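You operate a simulated robot arm through the tools that you are given. There is no shell and no other tool. Be economical: measure what you need, move in short steps, check, and stop when the job is done.

The job below is to be done with a simulated two-armed robot. You get a single attempt, and the scene is never put back.

JOB
Band the yellow strap and put it away in the blue chest.
Fine: push both jaws in on it before you push the band on; press the RELEASE pad before you lift it out; hold the lid open (the OPEN pad opens it) to lower it in; the lid ends closed and the other straps stay on their mat without a band. Set down upright: what you pick out.

It is judged by the outcome, as a careful person would: the job done as asked, and still so three seconds after it is handed in. It fails if anything else is knocked over, pushed out of place, dropped, spilled or broken. Lids that push on must go on centred and level and be pressed home; caps that screw on are set level and turned clockwise until they are tight.

ROBOT AND FRAMES
Two 7-joint arms with two-finger parallel grippers on one trunk, on a base that drives. Base frame: it is fixed to the floor where the robot stands at the start and does not move with it; the origin is under the middle of the robot, x ahead of it, y to its left, z up; the surface under the hand at the start is at about z = 0.8. Units: m, degrees, N and s.
The left shoulder is at the start at [0.02, 0.17, 1.153], the right one opposite. With the tool pointing down near the work surface each hand reaches from about 0.16 to 0.66 m from the robot's upright axis, wherever it stands, measured 20 degrees to its own side. Places, roughly: band jig [0.4, -0.3, 0.8]; band pusher [0.3, -0.4, 0.8]; cradle of the band jig [0.4, -0.3, 0.8]; inside of the blue chest [0.6, -0.8, 0.8]; left green grip [0.4, -0.2, 0.8]; open pad [0.4, -0.6, 0.8]; release pad [0.5, -0.3, 0.8]; right green grip [0.4, -0.4, 0.8]. Payload 3.8 kg a hand.
Tool frame (each hand has its own): the origin (TCP) lies between the finger pads and is the grasp point; the fingertips stand 0.03 m ahead of it; z points along the fingers, y is the line along which they close. Largest opening 0.11 m; finger width 0.02, thickness 0.01; the body of the gripper, 0.048 by 0.112 m, starts 0.055 m behind the TCP.
Orientation is that of the tool frame in the base frame, as a unit quaternion [w, x, y, z]. With the fingers straight down and closing along the base's y, the tool's x points along the base's -x, its y along +y and its z along -z.

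CONTROLS
- The arms move only by the tool nudge_tool. It takes "left_deltas", "right_deltas" or both (then of equal length, played together; a hand with none holds still); each is a list of rows, each a list of 7 numbers: the opening, from 0 (shut) to 1 (fully open), then the shift along the tool's x, y, z in units of 30 mm (1.0 is 30 mm), then the turn, a rotation vector about the tool's x, y, z in units of 6 degrees (1.0 is 6 degrees). In form: [[claw, tx, ty, tz, ax, ay, az], ...]. A call has 1 to 20 rows; each row shifts and turns the commanded pose from where the row before left it, along the tool's axes as they then stand. A call with a number of a shift or a turn outside -1 to 1 is refused whole. Rows are played at 5 a second. More than 0.05 m and 8.6 degrees between two rows, or a gripper value outside its range, and nothing of the call is played. A pose out of reach is approached as far as the arm can. The call stops where the force on the tool passes 50 N (or 10 N more than at its start, if that is more) or the arm is blocked; 0.2 s more then pass. The fingers move at their own pace (about 0.072 m/s each) and stop on an object; they squeeze with about 41 N. The grip force told is the motor's: it shows also when the fingers shut on nothing. Time passes only in rows, and 0.2 s behind the last, so rows that do not move let the fingers close. It gives the time, the measured TCP pose, the force on the tool (base axes), the opening and the grip force at its end, in the units of the frame above (readings bear some noise), with the torque about the TCP (base axes, N m) and any sound that the robot's microphone picked up, and new pictures: "show" is both (left out), scene, wrist or none (wrist: the cameras of the hands that moved).
- Cameras (640 x 400 px; columns grow to the right, rows downward): "scene" is now at [0.0947, -0.0406, 1.2943]; the picture's right is [-0.49, -0.87, 0.00], its down [-0.59, 0.33, -0.74] and it looks along [0.64, -0.36, -0.68] (base axes); focal length 247 px, centre (320, 200). "left" rides on the left gripper at [0.072, -0.017, -0.103] in its tool frame; the picture's right is [0.23, 0.97, 0.00], its down [-0.76, 0.18, -0.62] and it looks along [-0.61, 0.14, 0.78] (tool axes); focal length 222 px, centre (320, 200). "right" rides on the right gripper at [0.072, 0.017, -0.103] in its tool frame; the picture's right is [-0.23, 0.97, 0.00], its down [-0.76, -0.18, -0.62] and it looks along [-0.61, -0.14, 0.78] (tool axes); focal length 222 px, centre (320, 200). There is no depth. A picture from a camera that has moved, and an enlarged one, comes with that camera's place and axes in the base frame and with its lens.
- slide_trunk(by): slides the trunk up (or, below 0, down) by that many m; the arms and the scene camera ride with it, the base frame stays. It gives what a move gives, with no picture.
- drive_base(legs): drives the robot by 1 to 6 legs, each [ahead, turn to the left] in m and degrees, along the robot's own axes; the way and the turn of a leg run together, so that a leg with both is an arc; at most 1.5 m and 180 degrees a leg. The arms and the cameras ride along, it lands a little off, and it stops where it bumps. It gives what a move gives, and a new picture of the scene camera.
- turn_head(pan, tilt): turns the head with the scene camera to pan (to the left, within 80 degrees either way) and tilt (down, from -29 to 69), counted from straight ahead of the robot. It gives what a move gives, and a new picture of the scene camera.
- zoom(camera, box): a new picture of the part [left, top, right, bottom] of that camera's present view, enlarged. The clock stands still meanwhile.
- close_job(): hands the job in; it is judged then, once.

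Go step by step. Nothing tells you exact positions but the pictures and the camera data: compare them with the known pose of the tool, close in by small moves and look again before you grip or let go. The budget is 120 turns and 260 pictures, counting those below and the enlarged ones. Unless the task says otherwise, let go and move clear before handing in, and close with one line.

The tools are called after "Emit:" by a JSON object that holds its "fn" and its "kwargs". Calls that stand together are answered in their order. nudge_tool: Moves the arms, as the interface text tells. Its arguments: {"type":"object","properties":{"left_deltas":{"type":"array"},"right_deltas":{"type":"array"},"show":{"type":"string","enum":["both","scene","wrist","none"]}},"required":[]} The other tools are called the same way: slide_trunk (by) slides the trunk up or down; drive_base (legs) drives the base; turn_head (pan, tilt) turns the head that bears the scene camera; zoom (camera, box) takes an enlarged picture of a part of a camera's view; close_job () hands the job in.

At the start:

```text
time_s: 0.0
left_eef_pos: [0.4139, -0.08, 1.1291]
left_ee_rot: [0.0, -0.001, 1.0, 0.0]
left_force: [0.7, 0.2, 0.2]
left_torque: [0.0, 0.01, -0.01]
left_finger_gap: 0.1099
left_gripper_force: 0.1
right_eef_pos: [0.3324, -0.4114, 1.0847]
right_ee_rot: [0.0, 0.0, 1.0, 0.0]
right_force: [0.0, -0.7, -0.2]
right_torque: [0.05, 0.01, -0.03]
right_finger_gap: 0.1101
right_gripper_force: 0.1
trunk travel left (down, up): [-0.25, 0.32]
robot x, y, heading: [0.0029, 0.0009, 0.1]
head pan, tilt: [-29.1, 42.5]
```

scene: 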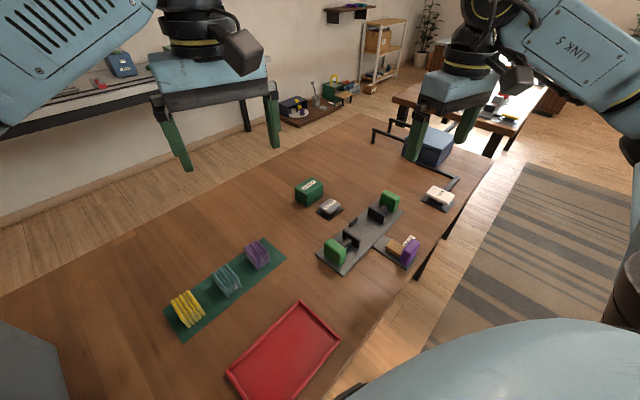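
right: 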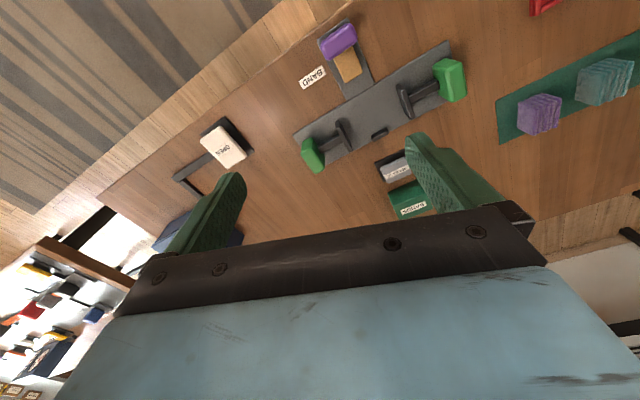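
left: 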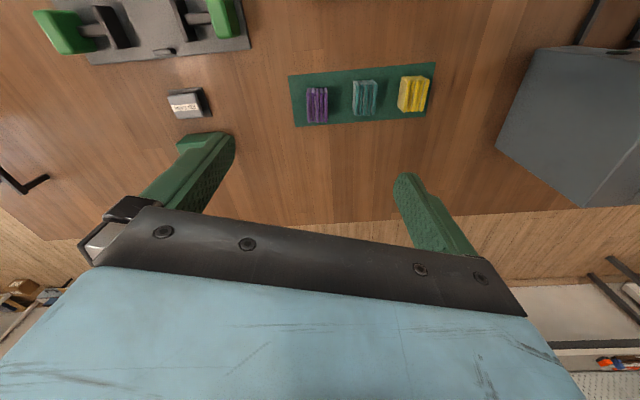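

I see the mat with three straps (yellow, teal, purple), the jig with two green grips, a purple band pusher, the RELEASE and OPEN pads, and the blue chest behind the right hand. I'll zoom in to see the details before moving.

Emit:
{"fn": "zoom", "kwargs": {"camera": "scene", "box": [280, 160, 480, 285]}}

Emit:
{"fn": "zoom", "kwargs": {"camera": "scene", "box": [140, 220, 300, 320]}}

Emit:
{"fn": "zoom", "kwargs": {"camera": "right", "box": [160, 10, 480, 210]}}

Emit:
{"fn": "zoom", "kwargs": {"camera": "scene", "box": [360, 80, 520, 220]}}

```text
3.20 times, centred on (380, 222) of scene
camera zoom: at [0.0947, -0.0406, 1.2943], right [-0.49, -0.87, 0.0], down [-0.59, 0.33, -0.74], along [0.64, -0.36, -0.68], focal length 790 px, centre (128, 128)
```

zoom: 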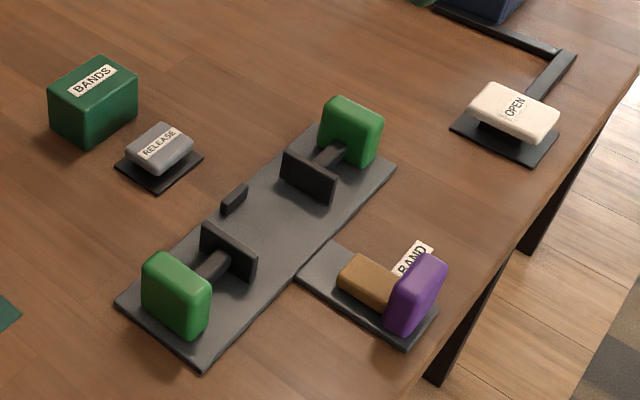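

```text
4.00 times, centred on (220, 270) of scene
camera zoom: at [0.0947, -0.0406, 1.2943], right [-0.49, -0.87, 0.0], down [-0.59, 0.33, -0.74], along [0.64, -0.36, -0.68], focal length 988 px, centre (720, -80)
```

zoom: 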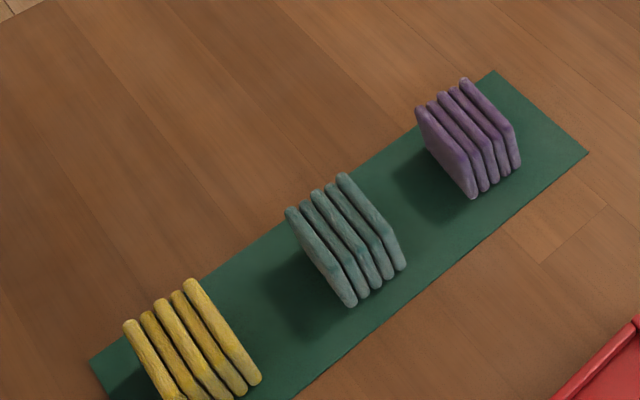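

```text
2.00 times, centred on (320, 110) of right
camera zoom: at [0.2596, -0.3941, 1.1898], right [0.23, 0.97, 0.0], down [0.76, -0.18, 0.62], along [0.61, -0.14, -0.78], focal length 444 px, centre (320, 380)
```

zoom: 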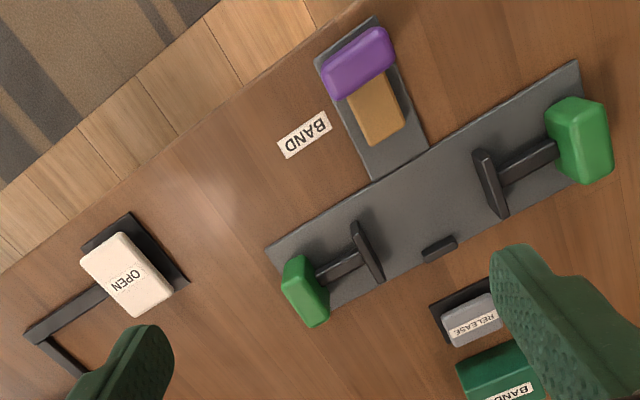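

```text
2.86 times, centred on (440, 150) of scene
camera zoom: at [0.0947, -0.0406, 1.2943], right [-0.49, -0.87, 0.0], down [-0.59, 0.33, -0.74], along [0.64, -0.36, -0.68], focal length 706 px, centre (-23, 343)
```

zoom: 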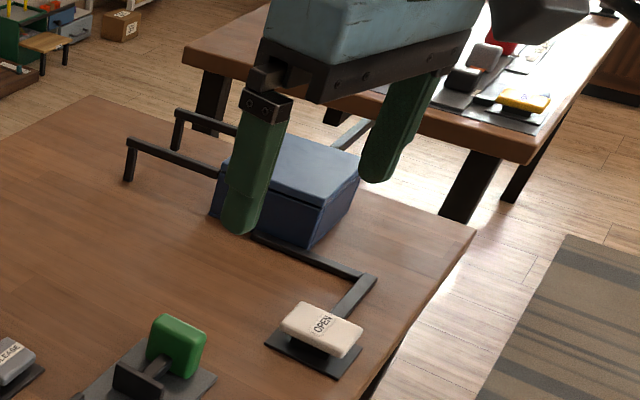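

The yellow strap stands at about (0.396, 0.077), with its slats stacked along the mat axis, roughly 18.5° off the base y axis. The jig lies parallel to it, with its middle near (0.397, -0.338). I'll turn the left hand to that axis and bring it above the yellow strap.

Emit:
{"fn": "nudge_tool", "kwargs": {"left_deltas": [[0.6, 0, 0, 0.5, 0, 0, -0.77], [0.6, 0, 0, 0.5, 0, 0, -0.77], [0.6, 0, 0, 0.5, 0, 0, -0.77], [0.6, 0, 0, 0.5, 0, 0, -0.77], [0.6, -0.18, 0.86, 0.6, 0, 0, 0], [0.6, -0.18, 0.86, 0.6, 0, 0, 0], [0.6, -0.18, 0.86, 0.6, 0, 0, 0], [0.6, -0.18, 0.86, 0.6, 0, 0, 0], [0.6, -0.18, 0.86, 0.6, 0, 0, 0], [0.6, -0.19, 0.85, 0.6, 0, 0, 0], [0.6, 0, 0, 0, 0, 0, 0]]}}

```text
time_s: 2.6
left_eef_pos: [0.4015, 0.0363, 0.9982]
left_ee_rot: [0.044, -0.138, 0.989, -0.011]
left_force: [-0.2, -0.4, -0.3]
left_torque: [0.05, -0.03, 0.01]
left_finger_gap: 0.0662
left_gripper_force: 0.0
right_eef_pos: [0.3286, -0.4305, 1.0795]
right_ee_rot: [0.003, 0.001, 1.0, 0.01]
right_force: [0.2, -0.9, -0.4]
right_torque: [0.05, -0.02, 0.0]
right_finger_gap: 0.1098
right_gripper_force: 0.1
trunk travel left (down, up): [-0.25, 0.32]
robot x, y, heading: [-0.001, -0.002, -0.8]
head pan, tilt: [-29.1, 42.5]
stopped in row 11 (left hand): the arm was blocked; the commanded pose is now the measured one
camera scene: at [0.0898, -0.0693, 1.2925], right [-0.5, -0.87, -0.02], down [-0.58, 0.35, -0.73], along [0.64, -0.36, -0.68], focal length 247 px, centre (320, 200)
camera left: at [0.3263, 0.0022, 1.0963], right [-0.48, 0.88, -0.05], down [0.63, 0.38, 0.68], along [0.61, 0.29, -0.73], focal length 222 px, centre (320, 200)
```

scene: 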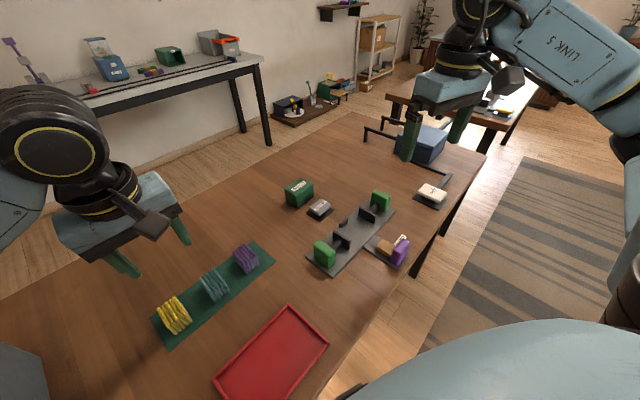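
left: 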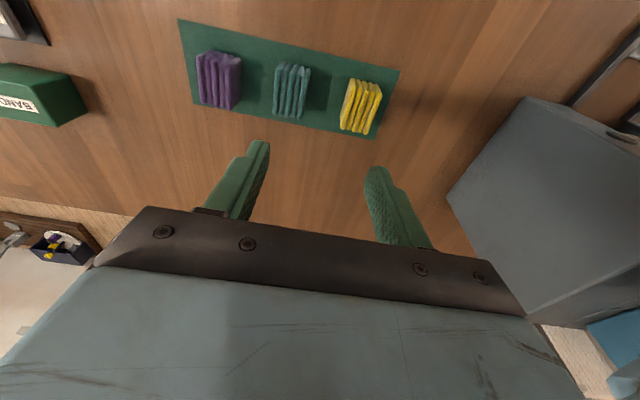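

The left arm stopped early and the robot twisted slightly, so part of the arm is touching something, probably the grey box at the left. I'll raise the hand and look over there.

Emit:
{"fn": "nudge_tool", "kwargs": {"left_deltas": [[0.6, 0, -0.5, -1, 0, 0, 0], [0.6, 0, -0.5, -1, 0, 0, 0], [0.6, 0, 0, -1, 0, 0, 0], [0.6, 0, 0, 0, 0, 0, 0]], "show": "none"}}

Emit:
{"fn": "turn_head", "kwargs": {"pan": 45, "tilt": 45}}

```text
time_s: 3.6
left_eef_pos: [0.4083, 0.0357, 1.0802]
left_ee_rot: [0.032, -0.147, 0.989, -0.013]
left_force: [-0.2, 0.6, 0.3]
left_torque: [0.01, 0.03, -0.02]
left_finger_gap: 0.0659
left_gripper_force: 0.1
right_eef_pos: [0.3335, -0.4117, 1.0851]
right_ee_rot: [0.0, 0.0, 1.0, 0.0]
right_force: [0.4, -0.4, 0.1]
right_torque: [0.03, 0.0, 0.0]
right_finger_gap: 0.11
right_gripper_force: 0.0
trunk travel left (down, up): [-0.25, 0.32]
robot x, y, heading: [0.0, -0.0001, -0.5]
head pan, tilt: [-29.1, 42.5]
```

```text
time_s: 5.1
left_eef_pos: [0.4075, 0.0358, 1.0805]
left_ee_rot: [0.034, -0.149, 0.988, -0.014]
left_force: [-0.7, -1.6, 0.2]
left_torque: [0.02, 0.01, -0.04]
left_finger_gap: 0.0659
left_gripper_force: 0.0
right_eef_pos: [0.3339, -0.4101, 1.0859]
right_ee_rot: [0.001, 0.0, 1.0, 0.001]
right_force: [0.3, 0.0, 0.1]
right_torque: [0.02, -0.03, 0.03]
right_finger_gap: 0.1099
right_gripper_force: 0.0
trunk travel left (down, up): [-0.25, 0.32]
robot x, y, heading: [-0.0007, 0.0007, -0.6]
head pan, tilt: [45.0, 45.0]
camera scene: at [0.081, 0.0547, 1.2908], right [0.7, -0.71, 0.0], down [-0.5, -0.5, -0.71], along [0.5, 0.5, -0.71], focal length 247 px, centre (320, 200)
```

scene: 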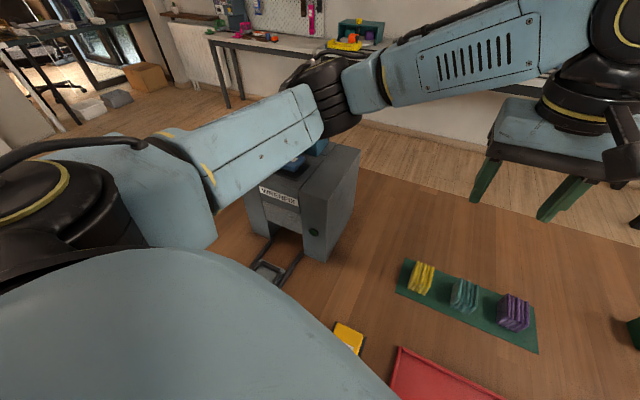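

The grey machine on the left is what the left elbow hits. I'll raise the trunk so the elbow clears it, level the hand again, and then go down.

Emit:
{"fn": "slide_trunk", "kwargs": {"by": 0.25}}

Emit:
{"fn": "nudge_tool", "kwargs": {"left_deltas": [[0.6, 0, 0, 0.5, -0.37, 0.6, -0.22], [0.6, -0.02, 0.35, 1, 0, 0, 0], [0.6, -0.02, 0.35, 1, 0, 0, 0], [0.6, -0.02, 0.35, 1, 0, 0, 0], [0.6, -0.02, 0.35, 1, 0, 0, 0], [0.6, 0, 0, 1, 0, 0, 0], [0.6, 0, 0, 1, 0, 0, 0], [0.6, 0, 0, 1, 0, 0, 0], [0.6, 0, 0, 0, 0, 0, 0]]}}

```text
time_s: 7.6
left_eef_pos: [0.408, 0.0362, 1.3302]
left_ee_rot: [0.032, -0.149, 0.988, -0.013]
left_force: [0.2, -0.2, -0.4]
left_torque: [0.0, -0.06, 0.02]
left_finger_gap: 0.066
left_gripper_force: 0.1
right_eef_pos: [0.3332, -0.4099, 1.3354]
right_ee_rot: [-0.001, 0.0, 1.0, 0.0]
right_force: [0.0, -0.8, -0.2]
right_torque: [-0.03, 0.02, -0.01]
right_finger_gap: 0.1098
right_gripper_force: 0.1
trunk travel left (down, up): [-0.5, 0.07]
robot x, y, heading: [0.001, 0.0009, -0.5]
head pan, tilt: [45.0, 45.0]
```

```text
time_s: 9.6
left_eef_pos: [0.3959, 0.0754, 1.107]
left_ee_rot: [-0.001, -0.159, 0.987, 0.001]
left_force: [-0.3, -0.2, -0.4]
left_torque: [-0.04, -0.01, 0.01]
left_finger_gap: 0.0661
left_gripper_force: 0.0
right_eef_pos: [0.3332, -0.4103, 1.3361]
right_ee_rot: [0.0, 0.0, 1.0, 0.0]
right_force: [0.1, -0.8, -0.3]
right_torque: [0.01, -0.01, 0.0]
right_finger_gap: 0.11
right_gripper_force: 0.1
trunk travel left (down, up): [-0.5, 0.07]
robot x, y, heading: [-0.0003, -0.0008, -0.4]
head pan, tilt: [45.0, 45.0]
camera scene: at [0.0809, 0.0546, 1.5408], right [0.7, -0.71, 0.0], down [-0.5, -0.5, -0.71], along [0.5, 0.5, -0.71], focal length 247 px, centre (320, 200)
camera left: at [0.3328, 0.0382, 1.2109], right [-0.52, 0.85, 0.0], down [0.67, 0.41, 0.62], along [0.53, 0.33, -0.78], focal length 222 px, centre (320, 200)
```

scene: 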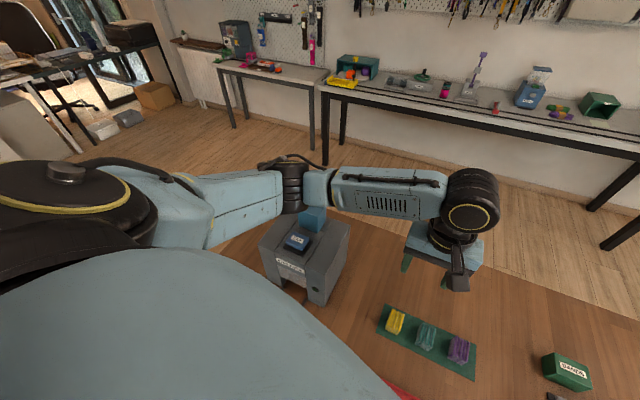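
left: 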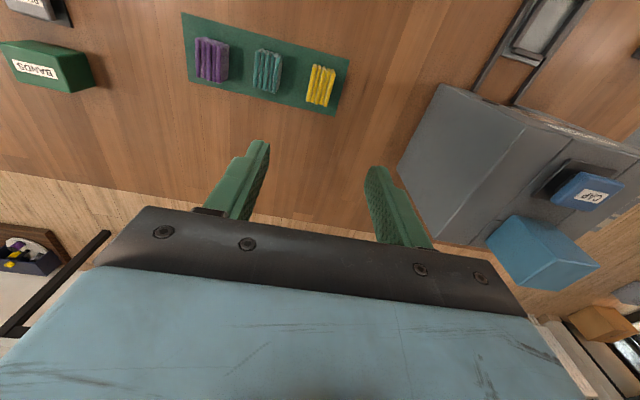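

The elbow now clears the machine. Yellow still measures at about (0.397, 0.079), so I'll descend partway and check.

Emit:
{"fn": "nudge_tool", "kwargs": {"left_deltas": [[0.6, -0.07, 0.08, 1, 0, 0, 0], [0.6, 0, 0, 1, 0, 0, 0], [0.6, 0, 0, 1, 0, 0, 0], [0.6, 0, 0, 1, 0, 0, 0], [0.6, 0, 0, 1, 0, 0, 0], [0.6, 0, 0, 0, 0, 0, 0]]}}

Emit:
{"fn": "zoom", "kwargs": {"camera": "left", "box": [160, 40, 480, 240]}}

```text
time_s: 11.0
left_eef_pos: [0.3968, 0.0786, 0.9568]
left_ee_rot: [-0.001, -0.159, 0.987, 0.001]
left_force: [-0.2, 0.5, 0.5]
left_torque: [0.02, 0.03, -0.01]
left_finger_gap: 0.066
left_gripper_force: 0.0
right_eef_pos: [0.3331, -0.4108, 1.3362]
right_ee_rot: [0.0, 0.0, 1.0, 0.0]
right_force: [0.5, -0.6, 0.0]
right_torque: [0.0, 0.02, 0.01]
right_finger_gap: 0.1102
right_gripper_force: 0.1
trunk travel left (down, up): [-0.5, 0.07]
robot x, y, heading: [0.0005, -0.0029, -0.4]
head pan, tilt: [45.0, 45.0]
camera scene: at [0.081, 0.0549, 1.5408], right [0.7, -0.71, 0.0], down [-0.5, -0.5, -0.71], along [0.5, 0.5, -0.71], focal length 247 px, centre (320, 200)
camera left: at [0.3337, 0.0405, 1.0601], right [-0.52, 0.85, 0.0], down [0.67, 0.41, 0.62], along [0.53, 0.33, -0.78], focal length 222 px, centre (320, 200)
```

scene: 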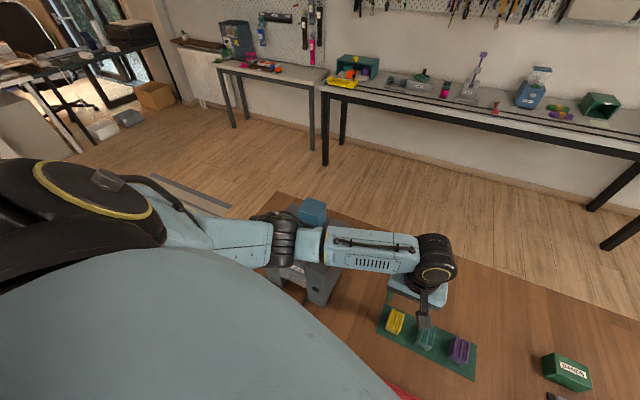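
left: 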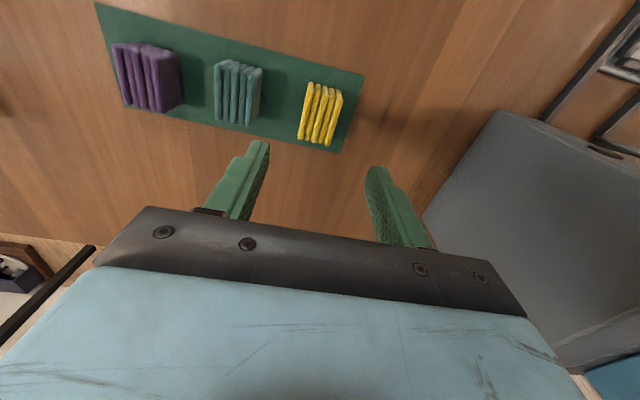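

```text
2.00 times, centred on (320, 140) of left
camera zoom: at [0.3337, 0.0405, 1.0601], right [-0.52, 0.85, 0.0], down [0.67, 0.41, 0.62], along [0.53, 0.33, -0.78], focal length 444 px, centre (320, 320)
```

zoom: 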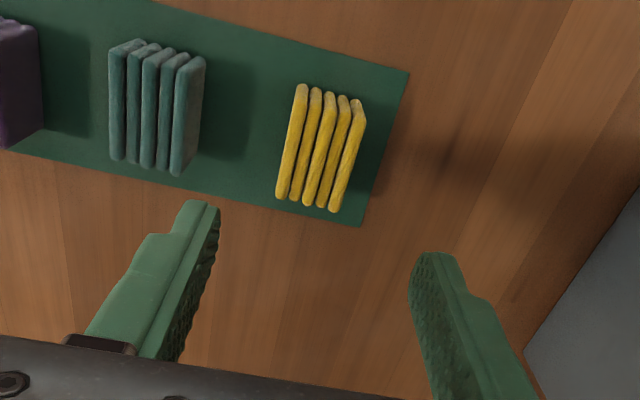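

The strap is about 35 mm thick, 53 mm long and 30 mm tall, centred at (0.396, 0.079) with a yaw near 20.5°. I'll lower with a small yaw trim.

Emit:
{"fn": "nudge_tool", "kwargs": {"left_deltas": [[0.6, 0, 0, 0.9, 0, 0, -0.35], [0.6, 0, 0, 0.9, 0, 0, 0], [0.6, 0, 0, 0.9, 0, 0, 0], [0.6, 0, 0, 0.9, 0, 0, 0], [0.6, 0, 0, 0, 0, 0, 0]], "show": "wrist"}}

Emit:
{"fn": "zoom", "kwargs": {"camera": "left", "box": [180, 80, 460, 255]}}

```text
time_s: 12.2
left_eef_pos: [0.396, 0.0796, 0.8485]
left_ee_rot: [-0.002, -0.177, 0.984, 0.001]
left_force: [-0.3, 0.1, -0.1]
left_torque: [-0.01, -0.04, -0.02]
left_finger_gap: 0.0661
left_gripper_force: 0.0
right_eef_pos: [0.333, -0.41, 1.3354]
right_ee_rot: [0.0, 0.0, 1.0, 0.0]
right_force: [0.0, 0.3, -1.9]
right_torque: [-0.01, 0.02, 0.01]
right_finger_gap: 0.11
right_gripper_force: 0.1
trunk travel left (down, up): [-0.5, 0.07]
robot x, y, heading: [0.0027, -0.0013, -0.6]
head pan, tilt: [45.0, 45.0]
camera left: at [0.3343, 0.0397, 0.9521], right [-0.55, 0.83, 0.0], down [0.65, 0.43, 0.62], along [0.52, 0.35, -0.78], focal length 222 px, centre (320, 200)
```

left: 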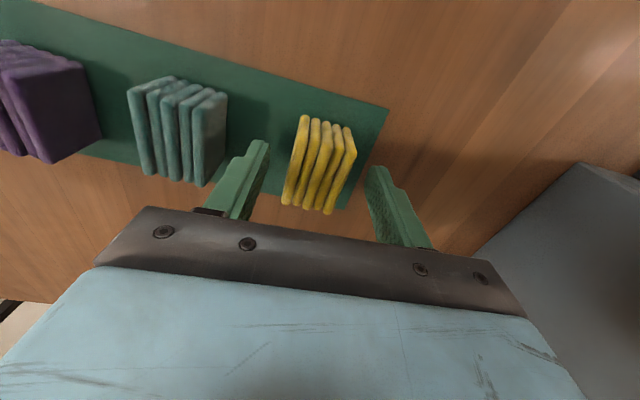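

```text
2.29 times, centred on (320, 168) of left
camera zoom: at [0.3343, 0.0397, 0.9521], right [-0.55, 0.83, 0.0], down [0.65, 0.43, 0.62], along [0.52, 0.35, -0.78], focal length 508 px, centre (320, 274)
```

zoom: 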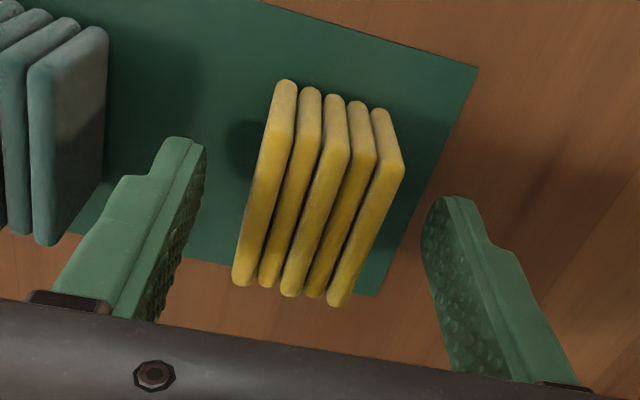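

The alignment is good. I'll go down 9 mm more and close.

Emit:
{"fn": "nudge_tool", "kwargs": {"left_deltas": [[0.6, 0, -0.03, 0.3, 0, 0, 0], [0.6, 0, 0, 0, 0, 0, 0], [0, 0, 0, 0, 0, 0, 0], [0, 0, 0, 0, 0, 0, 0], [0, 0, 0, 0, 0, 0, 0], [0, 0, 0, 0, 0, 0, 0]], "show": "wrist"}}

```text
time_s: 13.6
left_eef_pos: [0.3973, 0.0793, 0.8391]
left_ee_rot: [-0.002, -0.177, 0.984, 0.0]
left_force: [-0.1, -0.2, 0.3]
left_torque: [-0.02, -0.01, -0.04]
left_finger_gap: 0.036
left_gripper_force: 40.8
right_eef_pos: [0.3329, -0.4103, 1.3357]
right_ee_rot: [-0.001, 0.0, 1.0, 0.0]
right_force: [-0.3, 0.2, -0.2]
right_torque: [0.02, 0.03, -0.02]
right_finger_gap: 0.11
right_gripper_force: 0.1
trunk travel left (down, up): [-0.5, 0.07]
robot x, y, heading: [-0.0014, -0.0013, -0.6]
head pan, tilt: [45.0, 45.0]
camera left: at [0.3349, 0.0385, 0.9425], right [-0.55, 0.83, 0.0], down [0.65, 0.43, 0.62], along [0.52, 0.35, -0.78], focal length 222 px, centre (320, 200)
```

left: 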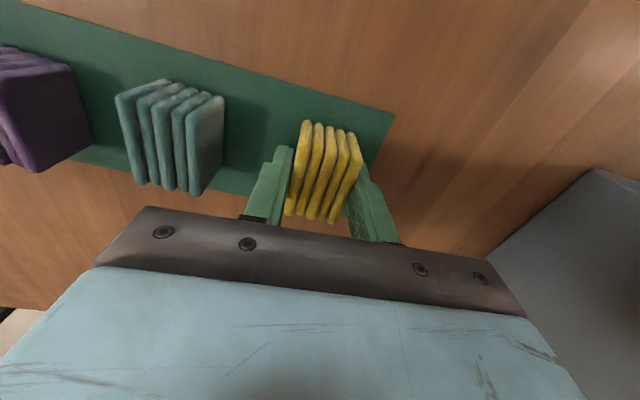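

The strap is gripped at 36 mm. I'll lift it straight up, turn the robot right toward the jig, and look there.

Emit:
{"fn": "nudge_tool", "kwargs": {"left_deltas": [[0, 0, 0, -0.3, 0, 0, 0], [0, 0, 0, -0.5, 0, 0, 0], [0, 0, 0, -1, 0, 0, 0], [0, 0, 0, -1, 0, 0, 0], [0, 0, 0, -1, 0, 0, 0], [0, 0, 0, -1, 0, 0, 0], [0, 0, 0, -1, 0, 0, 0], [0, 0, 0, 0, 0, 0, 0]], "show": "wrist"}}

Emit:
{"fn": "drive_base", "kwargs": {"legs": [[0, -34]]}}

Emit:
{"fn": "turn_head", "kwargs": {"pan": -10, "tilt": 50}}

```text
time_s: 15.4
left_eef_pos: [0.3996, 0.0806, 1.0129]
left_ee_rot: [0.0, -0.177, 0.984, 0.0]
left_force: [-1.0, 0.3, -0.3]
left_torque: [0.01, 0.01, 0.05]
left_finger_gap: 0.0354
left_gripper_force: 40.7
right_eef_pos: [0.3335, -0.4097, 1.3357]
right_ee_rot: [0.0, 0.0, 1.0, 0.0]
right_force: [-0.6, -0.6, 0.2]
right_torque: [-0.01, 0.01, -0.02]
right_finger_gap: 0.1099
right_gripper_force: 0.0
trunk travel left (down, up): [-0.5, 0.07]
robot x, y, heading: [0.0012, -0.0005, -0.4]
head pan, tilt: [45.0, 45.0]
camera left: at [0.3372, 0.0397, 1.1167], right [-0.55, 0.83, 0.0], down [0.65, 0.43, 0.62], along [0.52, 0.35, -0.78], focal length 222 px, centre (320, 200)
```

left: 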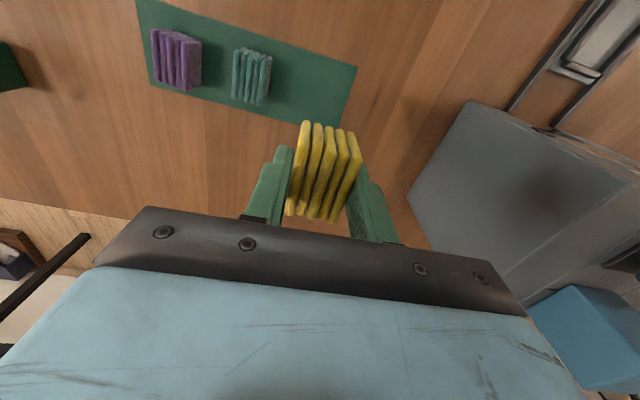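

```text
time_s: 17.5
left_eef_pos: [0.376, -0.1603, 1.0131]
left_ee_rot: [-0.001, 0.122, 0.993, 0.002]
left_force: [1.2, 0.5, -1.4]
left_torque: [-0.03, 0.0, -0.01]
left_finger_gap: 0.0354
left_gripper_force: 41.4
right_eef_pos: [0.0444, -0.5256, 1.336]
right_ee_rot: [-0.001, 0.295, 0.955, 0.0]
right_force: [0.9, 0.0, -0.1]
right_torque: [-0.01, 0.02, -0.06]
right_finger_gap: 0.11
right_gripper_force: 0.1
trunk travel left (down, up): [-0.5, 0.07]
robot x, y, heading: [0.0016, -0.0, -34.9]
head pan, tilt: [45.0, 45.0]
camera scene: at [0.099, 0.0001, 1.5408], right [0.18, -0.98, 0.0], down [-0.7, -0.12, -0.71], along [0.7, 0.12, -0.71], focal length 247 px, centre (320, 200)
```

scene: 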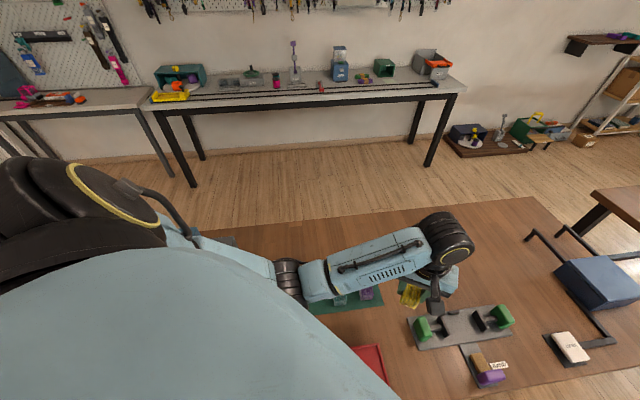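

```text
time_s: 18.7
left_eef_pos: [0.3757, -0.1597, 1.0138]
left_ee_rot: [-0.001, 0.122, 0.992, 0.001]
left_force: [0.1, 0.8, -1.1]
left_torque: [-0.01, 0.02, -0.02]
left_finger_gap: 0.0351
left_gripper_force: 41.2
right_eef_pos: [0.0445, -0.5273, 1.3358]
right_ee_rot: [0.0, 0.295, 0.955, 0.0]
right_force: [0.2, 0.3, 1.1]
right_torque: [0.02, -0.02, 0.0]
right_finger_gap: 0.11
right_gripper_force: 0.0
trunk travel left (down, up): [-0.5, 0.07]
robot x, y, heading: [-0.0007, -0.0016, -34.8]
head pan, tilt: [-10.0, 50.0]
camera scene: at [0.0738, -0.0684, 1.5339], right [-0.71, -0.71, 0.0], down [-0.54, 0.54, -0.64], along [0.46, -0.45, -0.77], focal length 247 px, centre (320, 200)
```

scene: 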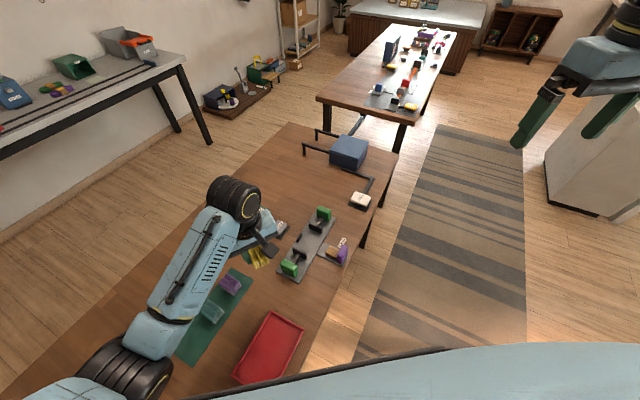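

The robot now faces the jig. I'll zoom in for precise jig geometry.

Emit:
{"fn": "zoom", "kwargs": {"camera": "scene", "box": [260, 195, 372, 290]}}

```text
4.21 times, centred on (316, 242) of scene
camera zoom: at [0.0738, -0.0684, 1.5339], right [-0.71, -0.71, 0.0], down [-0.54, 0.54, -0.64], along [0.46, -0.45, -0.77], focal length 1040 px, centre (337, 21)
```

zoom: 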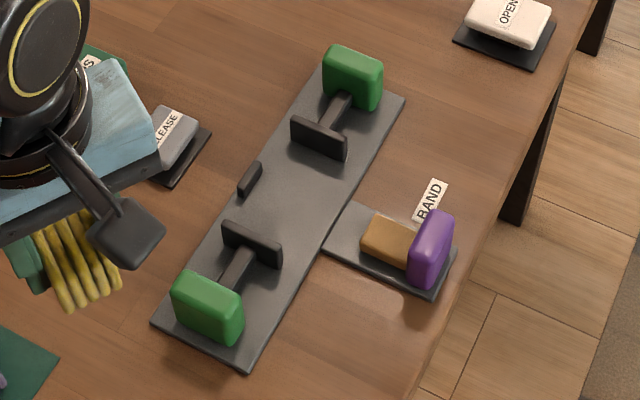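

Jig geometry: the cradle centre is about (0.3995, -0.337), its axis tilted 18.6°, and the jaw gap is about 0.10 m. I'll rotate the strap to that axis, carry it above the cradle while high, then lower the trunk.

Emit:
{"fn": "nudge_tool", "kwargs": {"left_deltas": [[0, 0, 0, -0.4, 0, 0, -0.9], [0, 0, 0, -0.4, 0, 0, -0.9], [0, 0, 0, -0.4, 0, 0, -0.9], [0, 0, 0, -0.4, 0, 0, -0.9], [0, 0, 0, -0.4, 0, 0, -0.9], [0, 0, 0, -0.4, 0, 0, -0.9], [0, 0.18, -0.977, 0, 0, 0, 0], [0, 0.19, -0.977, 0, 0, 0, 0], [0, 0.19, -0.977, 0, 0, 0, 0], [0, 0.19, -0.977, 0, 0, 0, 0], [0, 0.19, -0.977, 0, 0, 0, 0], [0, 0.19, -0.975, 0, 0, 0, 0], [0, 0, 0, 0, 0, 0, 0]]}}

Emit:
{"fn": "slide_trunk", "kwargs": {"by": -0.15}}

Emit:
{"fn": "zoom", "kwargs": {"camera": "left", "box": [0, 0, 640, 400]}}

Emit:
{"fn": "zoom", "kwargs": {"camera": "scene", "box": [120, 100, 440, 300]}}

```text
time_s: 21.5
left_eef_pos: [0.3989, -0.3355, 1.0843]
left_ee_rot: [-0.002, -0.16, 0.987, 0.002]
left_force: [0.1, 0.6, -0.3]
left_torque: [-0.02, -0.01, 0.05]
left_finger_gap: 0.0353
left_gripper_force: 40.7
right_eef_pos: [0.0444, -0.5259, 1.3352]
right_ee_rot: [0.0, 0.295, 0.956, 0.0]
right_force: [0.3, 0.3, 0.3]
right_torque: [-0.02, 0.0, -0.02]
right_finger_gap: 0.1099
right_gripper_force: 0.0
trunk travel left (down, up): [-0.5, 0.07]
robot x, y, heading: [0.0023, -0.0011, -34.6]
head pan, tilt: [-10.0, 50.0]
camera scene: at [0.074, -0.0675, 1.5339], right [-0.71, -0.71, 0.0], down [-0.54, 0.54, -0.64], along [0.46, -0.45, -0.77], focal length 247 px, centre (320, 200)
camera left: at [0.3353, -0.3739, 1.188], right [-0.52, 0.85, 0.0], down [0.67, 0.41, 0.62], along [0.53, 0.33, -0.78], focal length 222 px, centre (320, 200)
```

scene: 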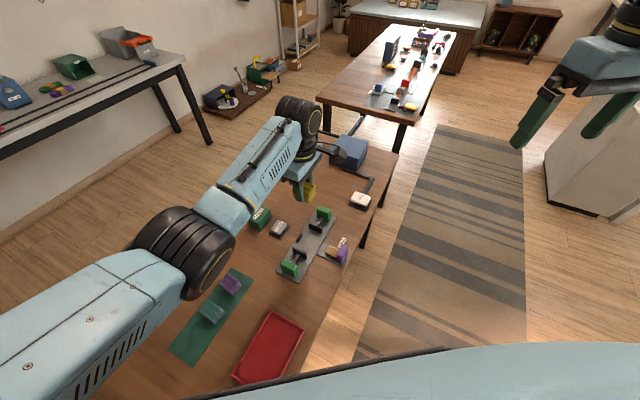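
left: 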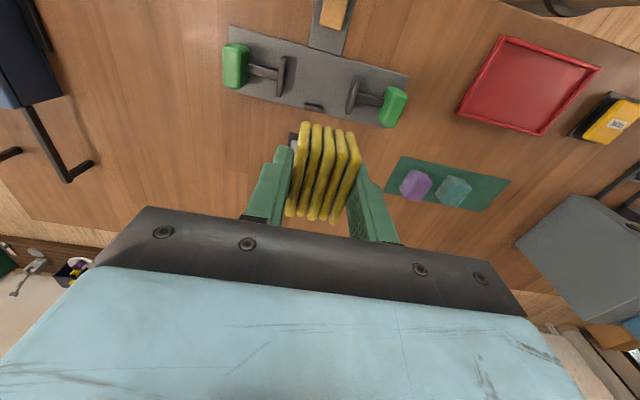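

```text
time_s: 23.3
left_eef_pos: [0.3982, -0.3363, 0.9333]
left_ee_rot: [-0.001, -0.16, 0.987, 0.002]
left_force: [-0.8, 0.4, 0.0]
left_torque: [-0.02, -0.01, 0.0]
left_finger_gap: 0.0355
left_gripper_force: 40.6
right_eef_pos: [0.045, -0.5271, 1.1851]
right_ee_rot: [0.001, 0.295, 0.955, 0.0]
right_force: [0.7, 0.2, -0.8]
right_torque: [0.01, 0.02, 0.0]
right_finger_gap: 0.1103
right_gripper_force: 0.1
trunk travel left (down, up): [-0.35, 0.22]
robot x, y, heading: [0.0025, -0.0011, -34.9]
head pan, tilt: [-10.0, 50.0]
```

```text
1.00 times, centred on (320, 200) of left (not enlarged: the box is as wide or as high as the picture)
camera zoom: at [0.3351, -0.3743, 1.0381], right [-0.52, 0.85, 0.0], down [0.67, 0.41, 0.62], along [0.53, 0.33, -0.78], focal length 222 px, centre (320, 200)
```

zoom: 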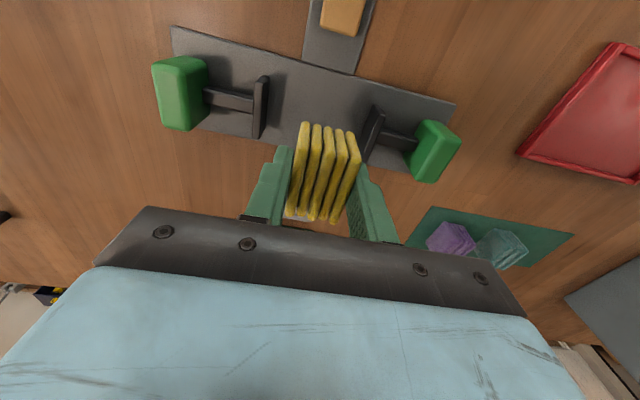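

```text
2.00 times, centred on (280, 200) of scene
camera zoom: at [0.0737, -0.0683, 1.384], right [-0.71, -0.71, 0.0], down [-0.54, 0.54, -0.64], along [0.46, -0.45, -0.77], focal length 494 px, centre (400, 200)
```

zoom: 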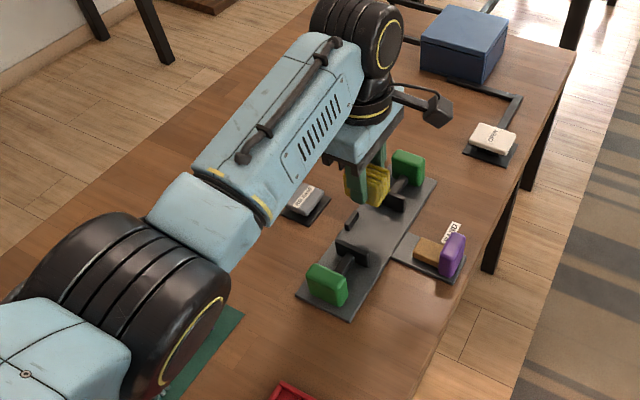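

The strap sits centred above the cradle, well within tolerance along and across. I'll descend to just above the plate.

Emit:
{"fn": "nudge_tool", "kwargs": {"left_deltas": [[0, 0, 0, 0.9, 0, 0, 0], [0, 0, 0, 0.9, 0, 0, 0], [0, 0, 0, 0.7, 0, 0, 0], [0, 0, 0, 0.2, 0, 0, 0], [0, 0, 0, 0, 0, 0, 0]], "show": "wrist"}}

Emit:
{"fn": "zoom", "kwargs": {"camera": "scene", "box": [260, 150, 372, 250]}}

```text
time_s: 24.5
left_eef_pos: [0.4001, -0.3355, 0.8533]
left_ee_rot: [0.0, -0.161, 0.987, 0.002]
left_force: [-0.5, -0.5, -0.6]
left_torque: [0.01, -0.03, -0.01]
left_finger_gap: 0.0352
left_gripper_force: 41.0
right_eef_pos: [0.0454, -0.5269, 1.186]
right_ee_rot: [0.0, 0.296, 0.955, -0.001]
right_force: [0.0, -0.3, -0.4]
right_torque: [0.0, 0.0, 0.01]
right_finger_gap: 0.1104
right_gripper_force: 0.0
trunk travel left (down, up): [-0.35, 0.22]
robot x, y, heading: [0.0031, 0.0007, -34.9]
head pan, tilt: [-10.0, 50.0]
camera left: at [0.3356, -0.374, 0.9569], right [-0.52, 0.85, 0.0], down [0.67, 0.41, 0.62], along [0.53, 0.33, -0.78], focal length 222 px, centre (320, 200)
```

left: 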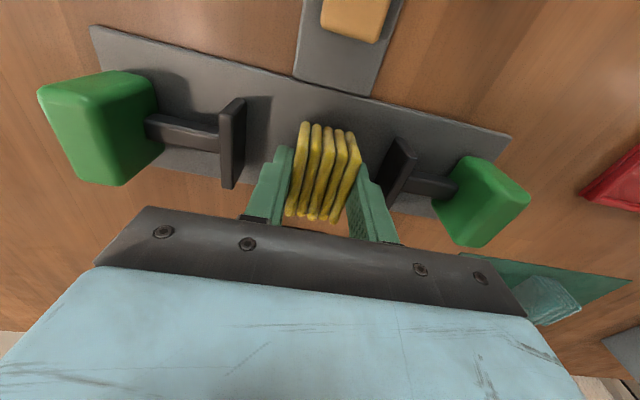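

```text
4.00 times, centred on (316, 200) of scene
camera zoom: at [0.0737, -0.0685, 1.3839], right [-0.71, -0.71, 0.0], down [-0.54, 0.54, -0.64], along [0.46, -0.45, -0.77], focal length 988 px, centre (336, 200)
```

zoom: 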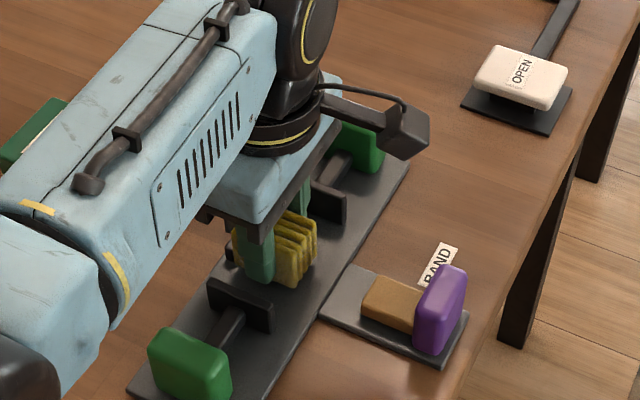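

Emit:
{"fn": "nudge_tool", "kwargs": {"left_deltas": [[0, 0, 0, 0.1, 0, 0, 0], [0, 0, 0, 0.1, 0, 0, 0], [0, 0, 0, 0, 0, 0, 0]], "show": "none"}}

```text
time_s: 25.3
left_eef_pos: [0.4023, -0.3328, 0.8467]
left_ee_rot: [0.001, -0.163, 0.987, 0.004]
left_force: [-8.5, -3.5, -1.3]
left_torque: [-0.08, 0.3, -0.2]
left_finger_gap: 0.0352
left_gripper_force: 41.2
right_eef_pos: [0.0431, -0.5266, 1.1857]
right_ee_rot: [0.001, 0.296, 0.955, 0.001]
right_force: [-0.2, -0.5, 0.5]
right_torque: [0.0, -0.03, 0.0]
right_finger_gap: 0.1102
right_gripper_force: 0.0
trunk travel left (down, up): [-0.35, 0.22]
robot x, y, heading: [0.0015, -0.0039, -34.8]
head pan, tilt: [-10.0, 50.0]
```

The far end of the strap is touching the rear stop, with about 9 N backward. I'll ease the hand back a few mm.

Emit:
{"fn": "nudge_tool", "kwargs": {"left_deltas": [[0, 0.1, 0, 0, 0, 0, 0], [0, 0.1, 0, 0, 0, 0, 0], [0, 0, 0, 0, 0, 0, 0]], "show": "wrist"}}

Emit:
{"fn": "zoom", "kwargs": {"camera": "left", "box": [200, 60, 440, 240]}}

```text
time_s: 26.1
left_eef_pos: [0.401, -0.3327, 0.8463]
left_ee_rot: [0.001, -0.167, 0.986, 0.003]
left_force: [-24.6, -16.4, -0.4]
left_torque: [-0.54, 0.75, -0.73]
left_finger_gap: 0.0353
left_gripper_force: 41.2
right_eef_pos: [0.0419, -0.5274, 1.1844]
right_ee_rot: [0.001, 0.296, 0.955, 0.003]
right_force: [-0.3, -0.1, 0.0]
right_torque: [-0.02, 0.0, 0.02]
right_finger_gap: 0.1103
right_gripper_force: 0.2
trunk travel left (down, up): [-0.35, 0.22]
robot x, y, heading: [0.0001, 0.0008, -35.2]
head pan, tilt: [-10.0, 50.0]
camera left: at [0.3384, -0.3724, 0.9496], right [-0.54, 0.84, 0.0], down [0.66, 0.41, 0.63], along [0.53, 0.34, -0.78], focal length 222 px, centre (320, 200)
```

left: 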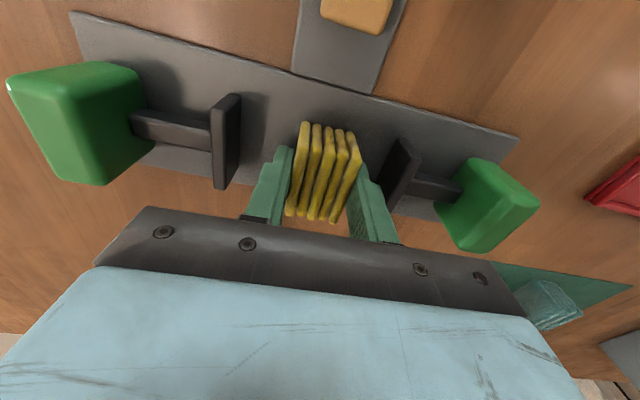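

```text
2.22 times, centred on (320, 150) of left
camera zoom: at [0.3384, -0.3724, 0.9496], right [-0.54, 0.84, 0.0], down [0.66, 0.41, 0.63], along [0.53, 0.34, -0.78], focal length 494 px, centre (320, 311)
```

zoom: 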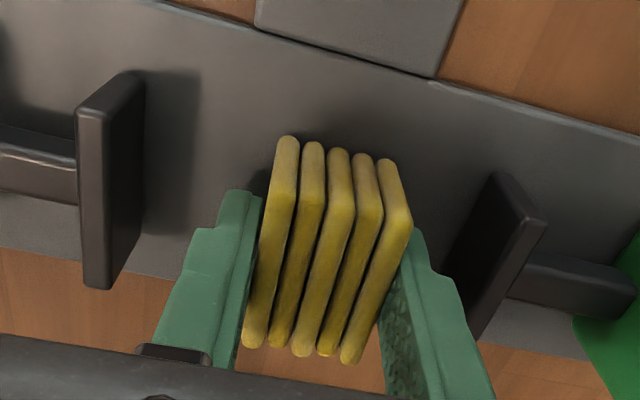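

The force grew instead of falling, so I misread the contact. I'll lift a little to clear it and check the force sign.

Emit:
{"fn": "nudge_tool", "kwargs": {"left_deltas": [[0, 0, 0, -0.3, 0, 0, 0], [0, 0, 0, -0.3, 0, 0, 0], [0, 0, 0, -0.4, 0, 0, 0], [0, 0, 0, 0, 0, 0, 0]], "show": "wrist"}}

Emit:
{"fn": "zoom", "kwargs": {"camera": "scene", "box": [270, 155, 350, 235]}}

```text
time_s: 27.1
left_eef_pos: [0.4108, -0.33, 0.8793]
left_ee_rot: [0.008, -0.17, 0.985, 0.003]
left_force: [0.2, -0.9, -1.0]
left_torque: [0.0, 0.01, -0.01]
left_finger_gap: 0.0356
left_gripper_force: 41.0
right_eef_pos: [0.0443, -0.5264, 1.1855]
right_ee_rot: [0.001, 0.295, 0.956, -0.001]
right_force: [0.1, 0.2, -0.3]
right_torque: [-0.01, -0.03, 0.02]
right_finger_gap: 0.11
right_gripper_force: 0.1
trunk travel left (down, up): [-0.35, 0.22]
robot x, y, heading: [0.0024, 0.0005, -34.8]
head pan, tilt: [-10.0, 50.0]
camera left: at [0.3458, -0.3708, 0.9823], right [-0.54, 0.84, 0.0], down [0.65, 0.42, 0.64], along [0.54, 0.34, -0.77], focal length 222 px, centre (320, 200)
```

left: 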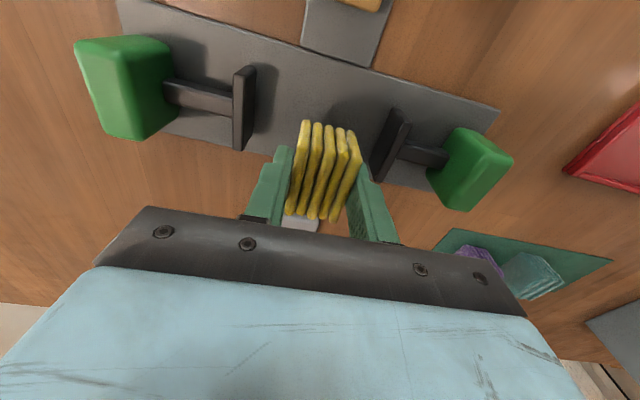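

```text
5.00 times, centred on (310, 195) of scene
camera zoom: at [0.0745, -0.0682, 1.3838], right [-0.71, -0.71, 0.0], down [-0.54, 0.54, -0.64], along [0.46, -0.45, -0.77], focal length 1235 px, centre (370, 225)
```

zoom: 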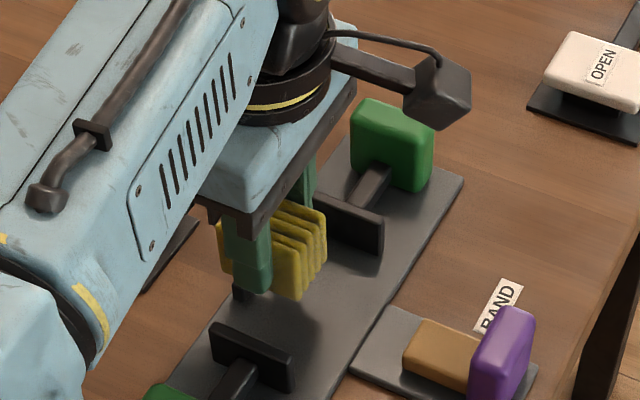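

The hand isn't where I commanded, even with no contact at the tool, so another part of the arm may be touching something. I'll look at the whole arm.

Emit:
{"fn": "nudge_tool", "kwargs": {"left_deltas": [[0, 0, 0, -1, 0, 0, 0], [0, 0, 0, -1, 0, 0, 0], [0, 0, 0, 0, 0, 0, 0]], "show": "scene"}}

Emit:
{"fn": "turn_head", "kwargs": {"pan": 35, "tilt": 55}}

```text
time_s: 28.1
left_eef_pos: [0.4158, -0.3205, 0.9285]
left_ee_rot: [0.01, -0.176, 0.984, 0.013]
left_force: [-0.3, -0.5, -1.0]
left_torque: [0.01, -0.01, 0.02]
left_finger_gap: 0.0354
left_gripper_force: 40.7
right_eef_pos: [0.0451, -0.5264, 1.1858]
right_ee_rot: [0.0, 0.295, 0.955, 0.001]
right_force: [-0.4, -0.2, 0.5]
right_torque: [0.0, 0.04, 0.02]
right_finger_gap: 0.11
right_gripper_force: 0.0
trunk travel left (down, up): [-0.35, 0.22]
robot x, y, heading: [-0.0009, -0.0063, -34.8]
head pan, tilt: [-10.0, 50.0]
stopped in row 3 (left hand): the arm was blocked; the commanded pose is now the measured one
camera scene: at [0.0739, -0.0683, 1.3838], right [-0.71, -0.71, 0.0], down [-0.54, 0.54, -0.64], along [0.46, -0.45, -0.77], focal length 247 px, centre (320, 200)
```

scene: 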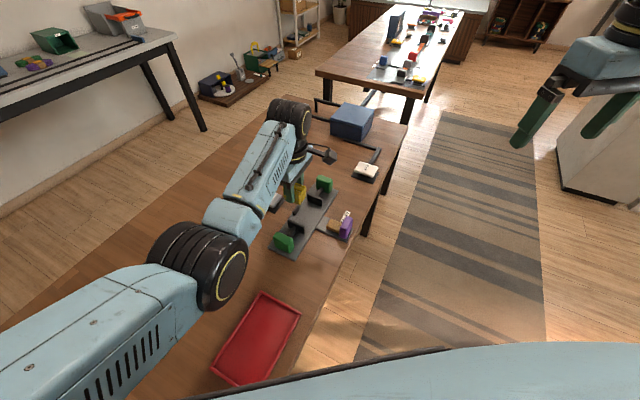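

```text
time_s: 29.2
left_eef_pos: [0.4153, -0.3203, 0.9295]
left_ee_rot: [0.009, -0.176, 0.984, 0.013]
left_force: [0.1, -0.4, -0.6]
left_torque: [-0.01, -0.01, -0.03]
left_finger_gap: 0.0354
left_gripper_force: 40.9
right_eef_pos: [0.0446, -0.5269, 1.1857]
right_ee_rot: [0.001, 0.294, 0.956, 0.001]
right_force: [0.4, 0.5, 0.6]
right_torque: [-0.02, 0.01, -0.02]
right_finger_gap: 0.1101
right_gripper_force: 0.0
trunk travel left (down, up): [-0.35, 0.22]
robot x, y, heading: [-0.0009, -0.006, -34.9]
head pan, tilt: [35.0, 55.0]
camera scene: at [0.0913, -0.0141, 1.3773], right [0.0, -1.0, 0.0], down [-0.82, 0.0, -0.57], along [0.57, 0.0, -0.82], focal length 247 px, centre (320, 200)
```

scene: 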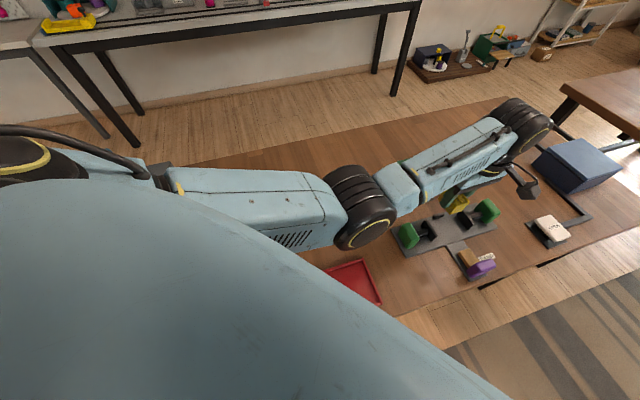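

The raised upper arm seems to be resting on something at the lower trunk height. I'll raise the trunk again, turn further right so the left shoulder is closer to the jig, and approach from there.

Emit:
{"fn": "slide_trunk", "kwargs": {"by": 0.16}}

Emit:
{"fn": "drive_base", "kwargs": {"legs": [[0, -25]]}}

Emit:
{"fn": "turn_head", "kwargs": {"pan": 15, "tilt": 50}}

```text
time_s: 31.0
left_eef_pos: [0.416, -0.3213, 1.0866]
left_ee_rot: [0.008, -0.175, 0.984, 0.013]
left_force: [-0.3, 0.2, -1.5]
left_torque: [-0.03, 0.02, 0.0]
left_finger_gap: 0.0353
left_gripper_force: 41.5
right_eef_pos: [0.0442, -0.5269, 1.3469]
right_ee_rot: [0.001, 0.295, 0.956, 0.001]
right_force: [0.4, -0.3, 0.0]
right_torque: [0.03, -0.03, -0.02]
right_finger_gap: 0.1099
right_gripper_force: 0.1
trunk travel left (down, up): [-0.51, 0.06]
robot x, y, heading: [0.0038, -0.0027, -34.9]
head pan, tilt: [35.0, 55.0]
```

```text
time_s: 32.7
left_eef_pos: [0.245, -0.4643, 1.0867]
left_ee_rot: [0.011, 0.039, 0.999, 0.011]
left_force: [1.0, 0.6, 0.3]
left_torque: [-0.03, 0.01, -0.02]
left_finger_gap: 0.0354
left_gripper_force: 40.7
right_eef_pos: [-0.1784, -0.4973, 1.346]
right_ee_rot: [0.0, 0.493, 0.87, 0.0]
right_force: [-0.2, -0.6, -0.2]
right_torque: [-0.02, -0.01, -0.02]
right_finger_gap: 0.1098
right_gripper_force: 0.0
trunk travel left (down, up): [-0.51, 0.06]
robot x, y, heading: [0.0002, -0.0035, -59.7]
head pan, tilt: [35.0, 55.0]
camera scene: at [0.078, -0.05, 1.5373], right [-0.42, -0.91, 0.0], down [-0.75, 0.34, -0.57], along [0.52, -0.24, -0.82], focal length 247 px, centre (320, 200)
```

scene: 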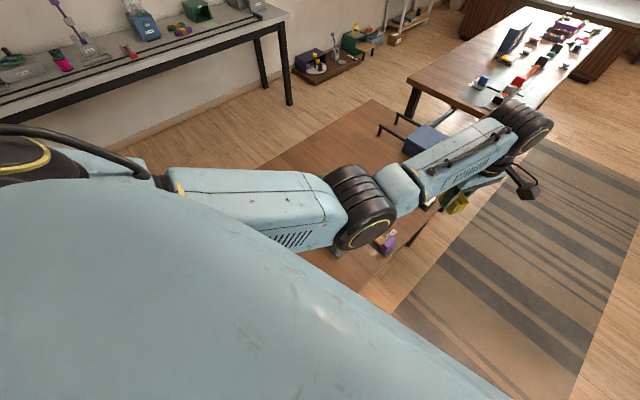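

```text
time_s: 33.5
left_eef_pos: [0.2457, -0.4653, 1.0869]
left_ee_rot: [0.012, 0.038, 0.999, 0.01]
left_force: [0.3, -0.4, -1.2]
left_torque: [-0.02, 0.01, -0.01]
left_finger_gap: 0.0351
left_gripper_force: 41.2
right_eef_pos: [-0.1779, -0.4965, 1.3455]
right_ee_rot: [0.0, 0.492, 0.87, 0.0]
right_force: [0.1, 0.0, 0.0]
right_torque: [0.01, -0.04, 0.01]
right_finger_gap: 0.1103
right_gripper_force: 0.1
trunk travel left (down, up): [-0.51, 0.06]
robot x, y, heading: [-0.0025, -0.0026, -59.5]
head pan, tilt: [15.0, 50.0]
camera scene: at [0.0677, -0.0742, 1.5438], right [-0.7, -0.71, 0.0], down [-0.55, 0.54, -0.64], along [0.46, -0.45, -0.77], focal length 247 px, centre (320, 200)
```

scene: 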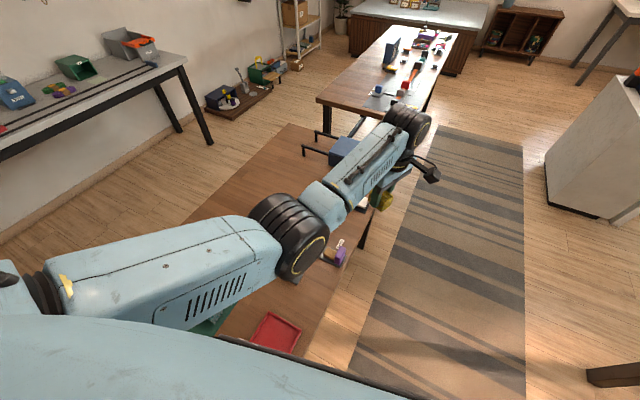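

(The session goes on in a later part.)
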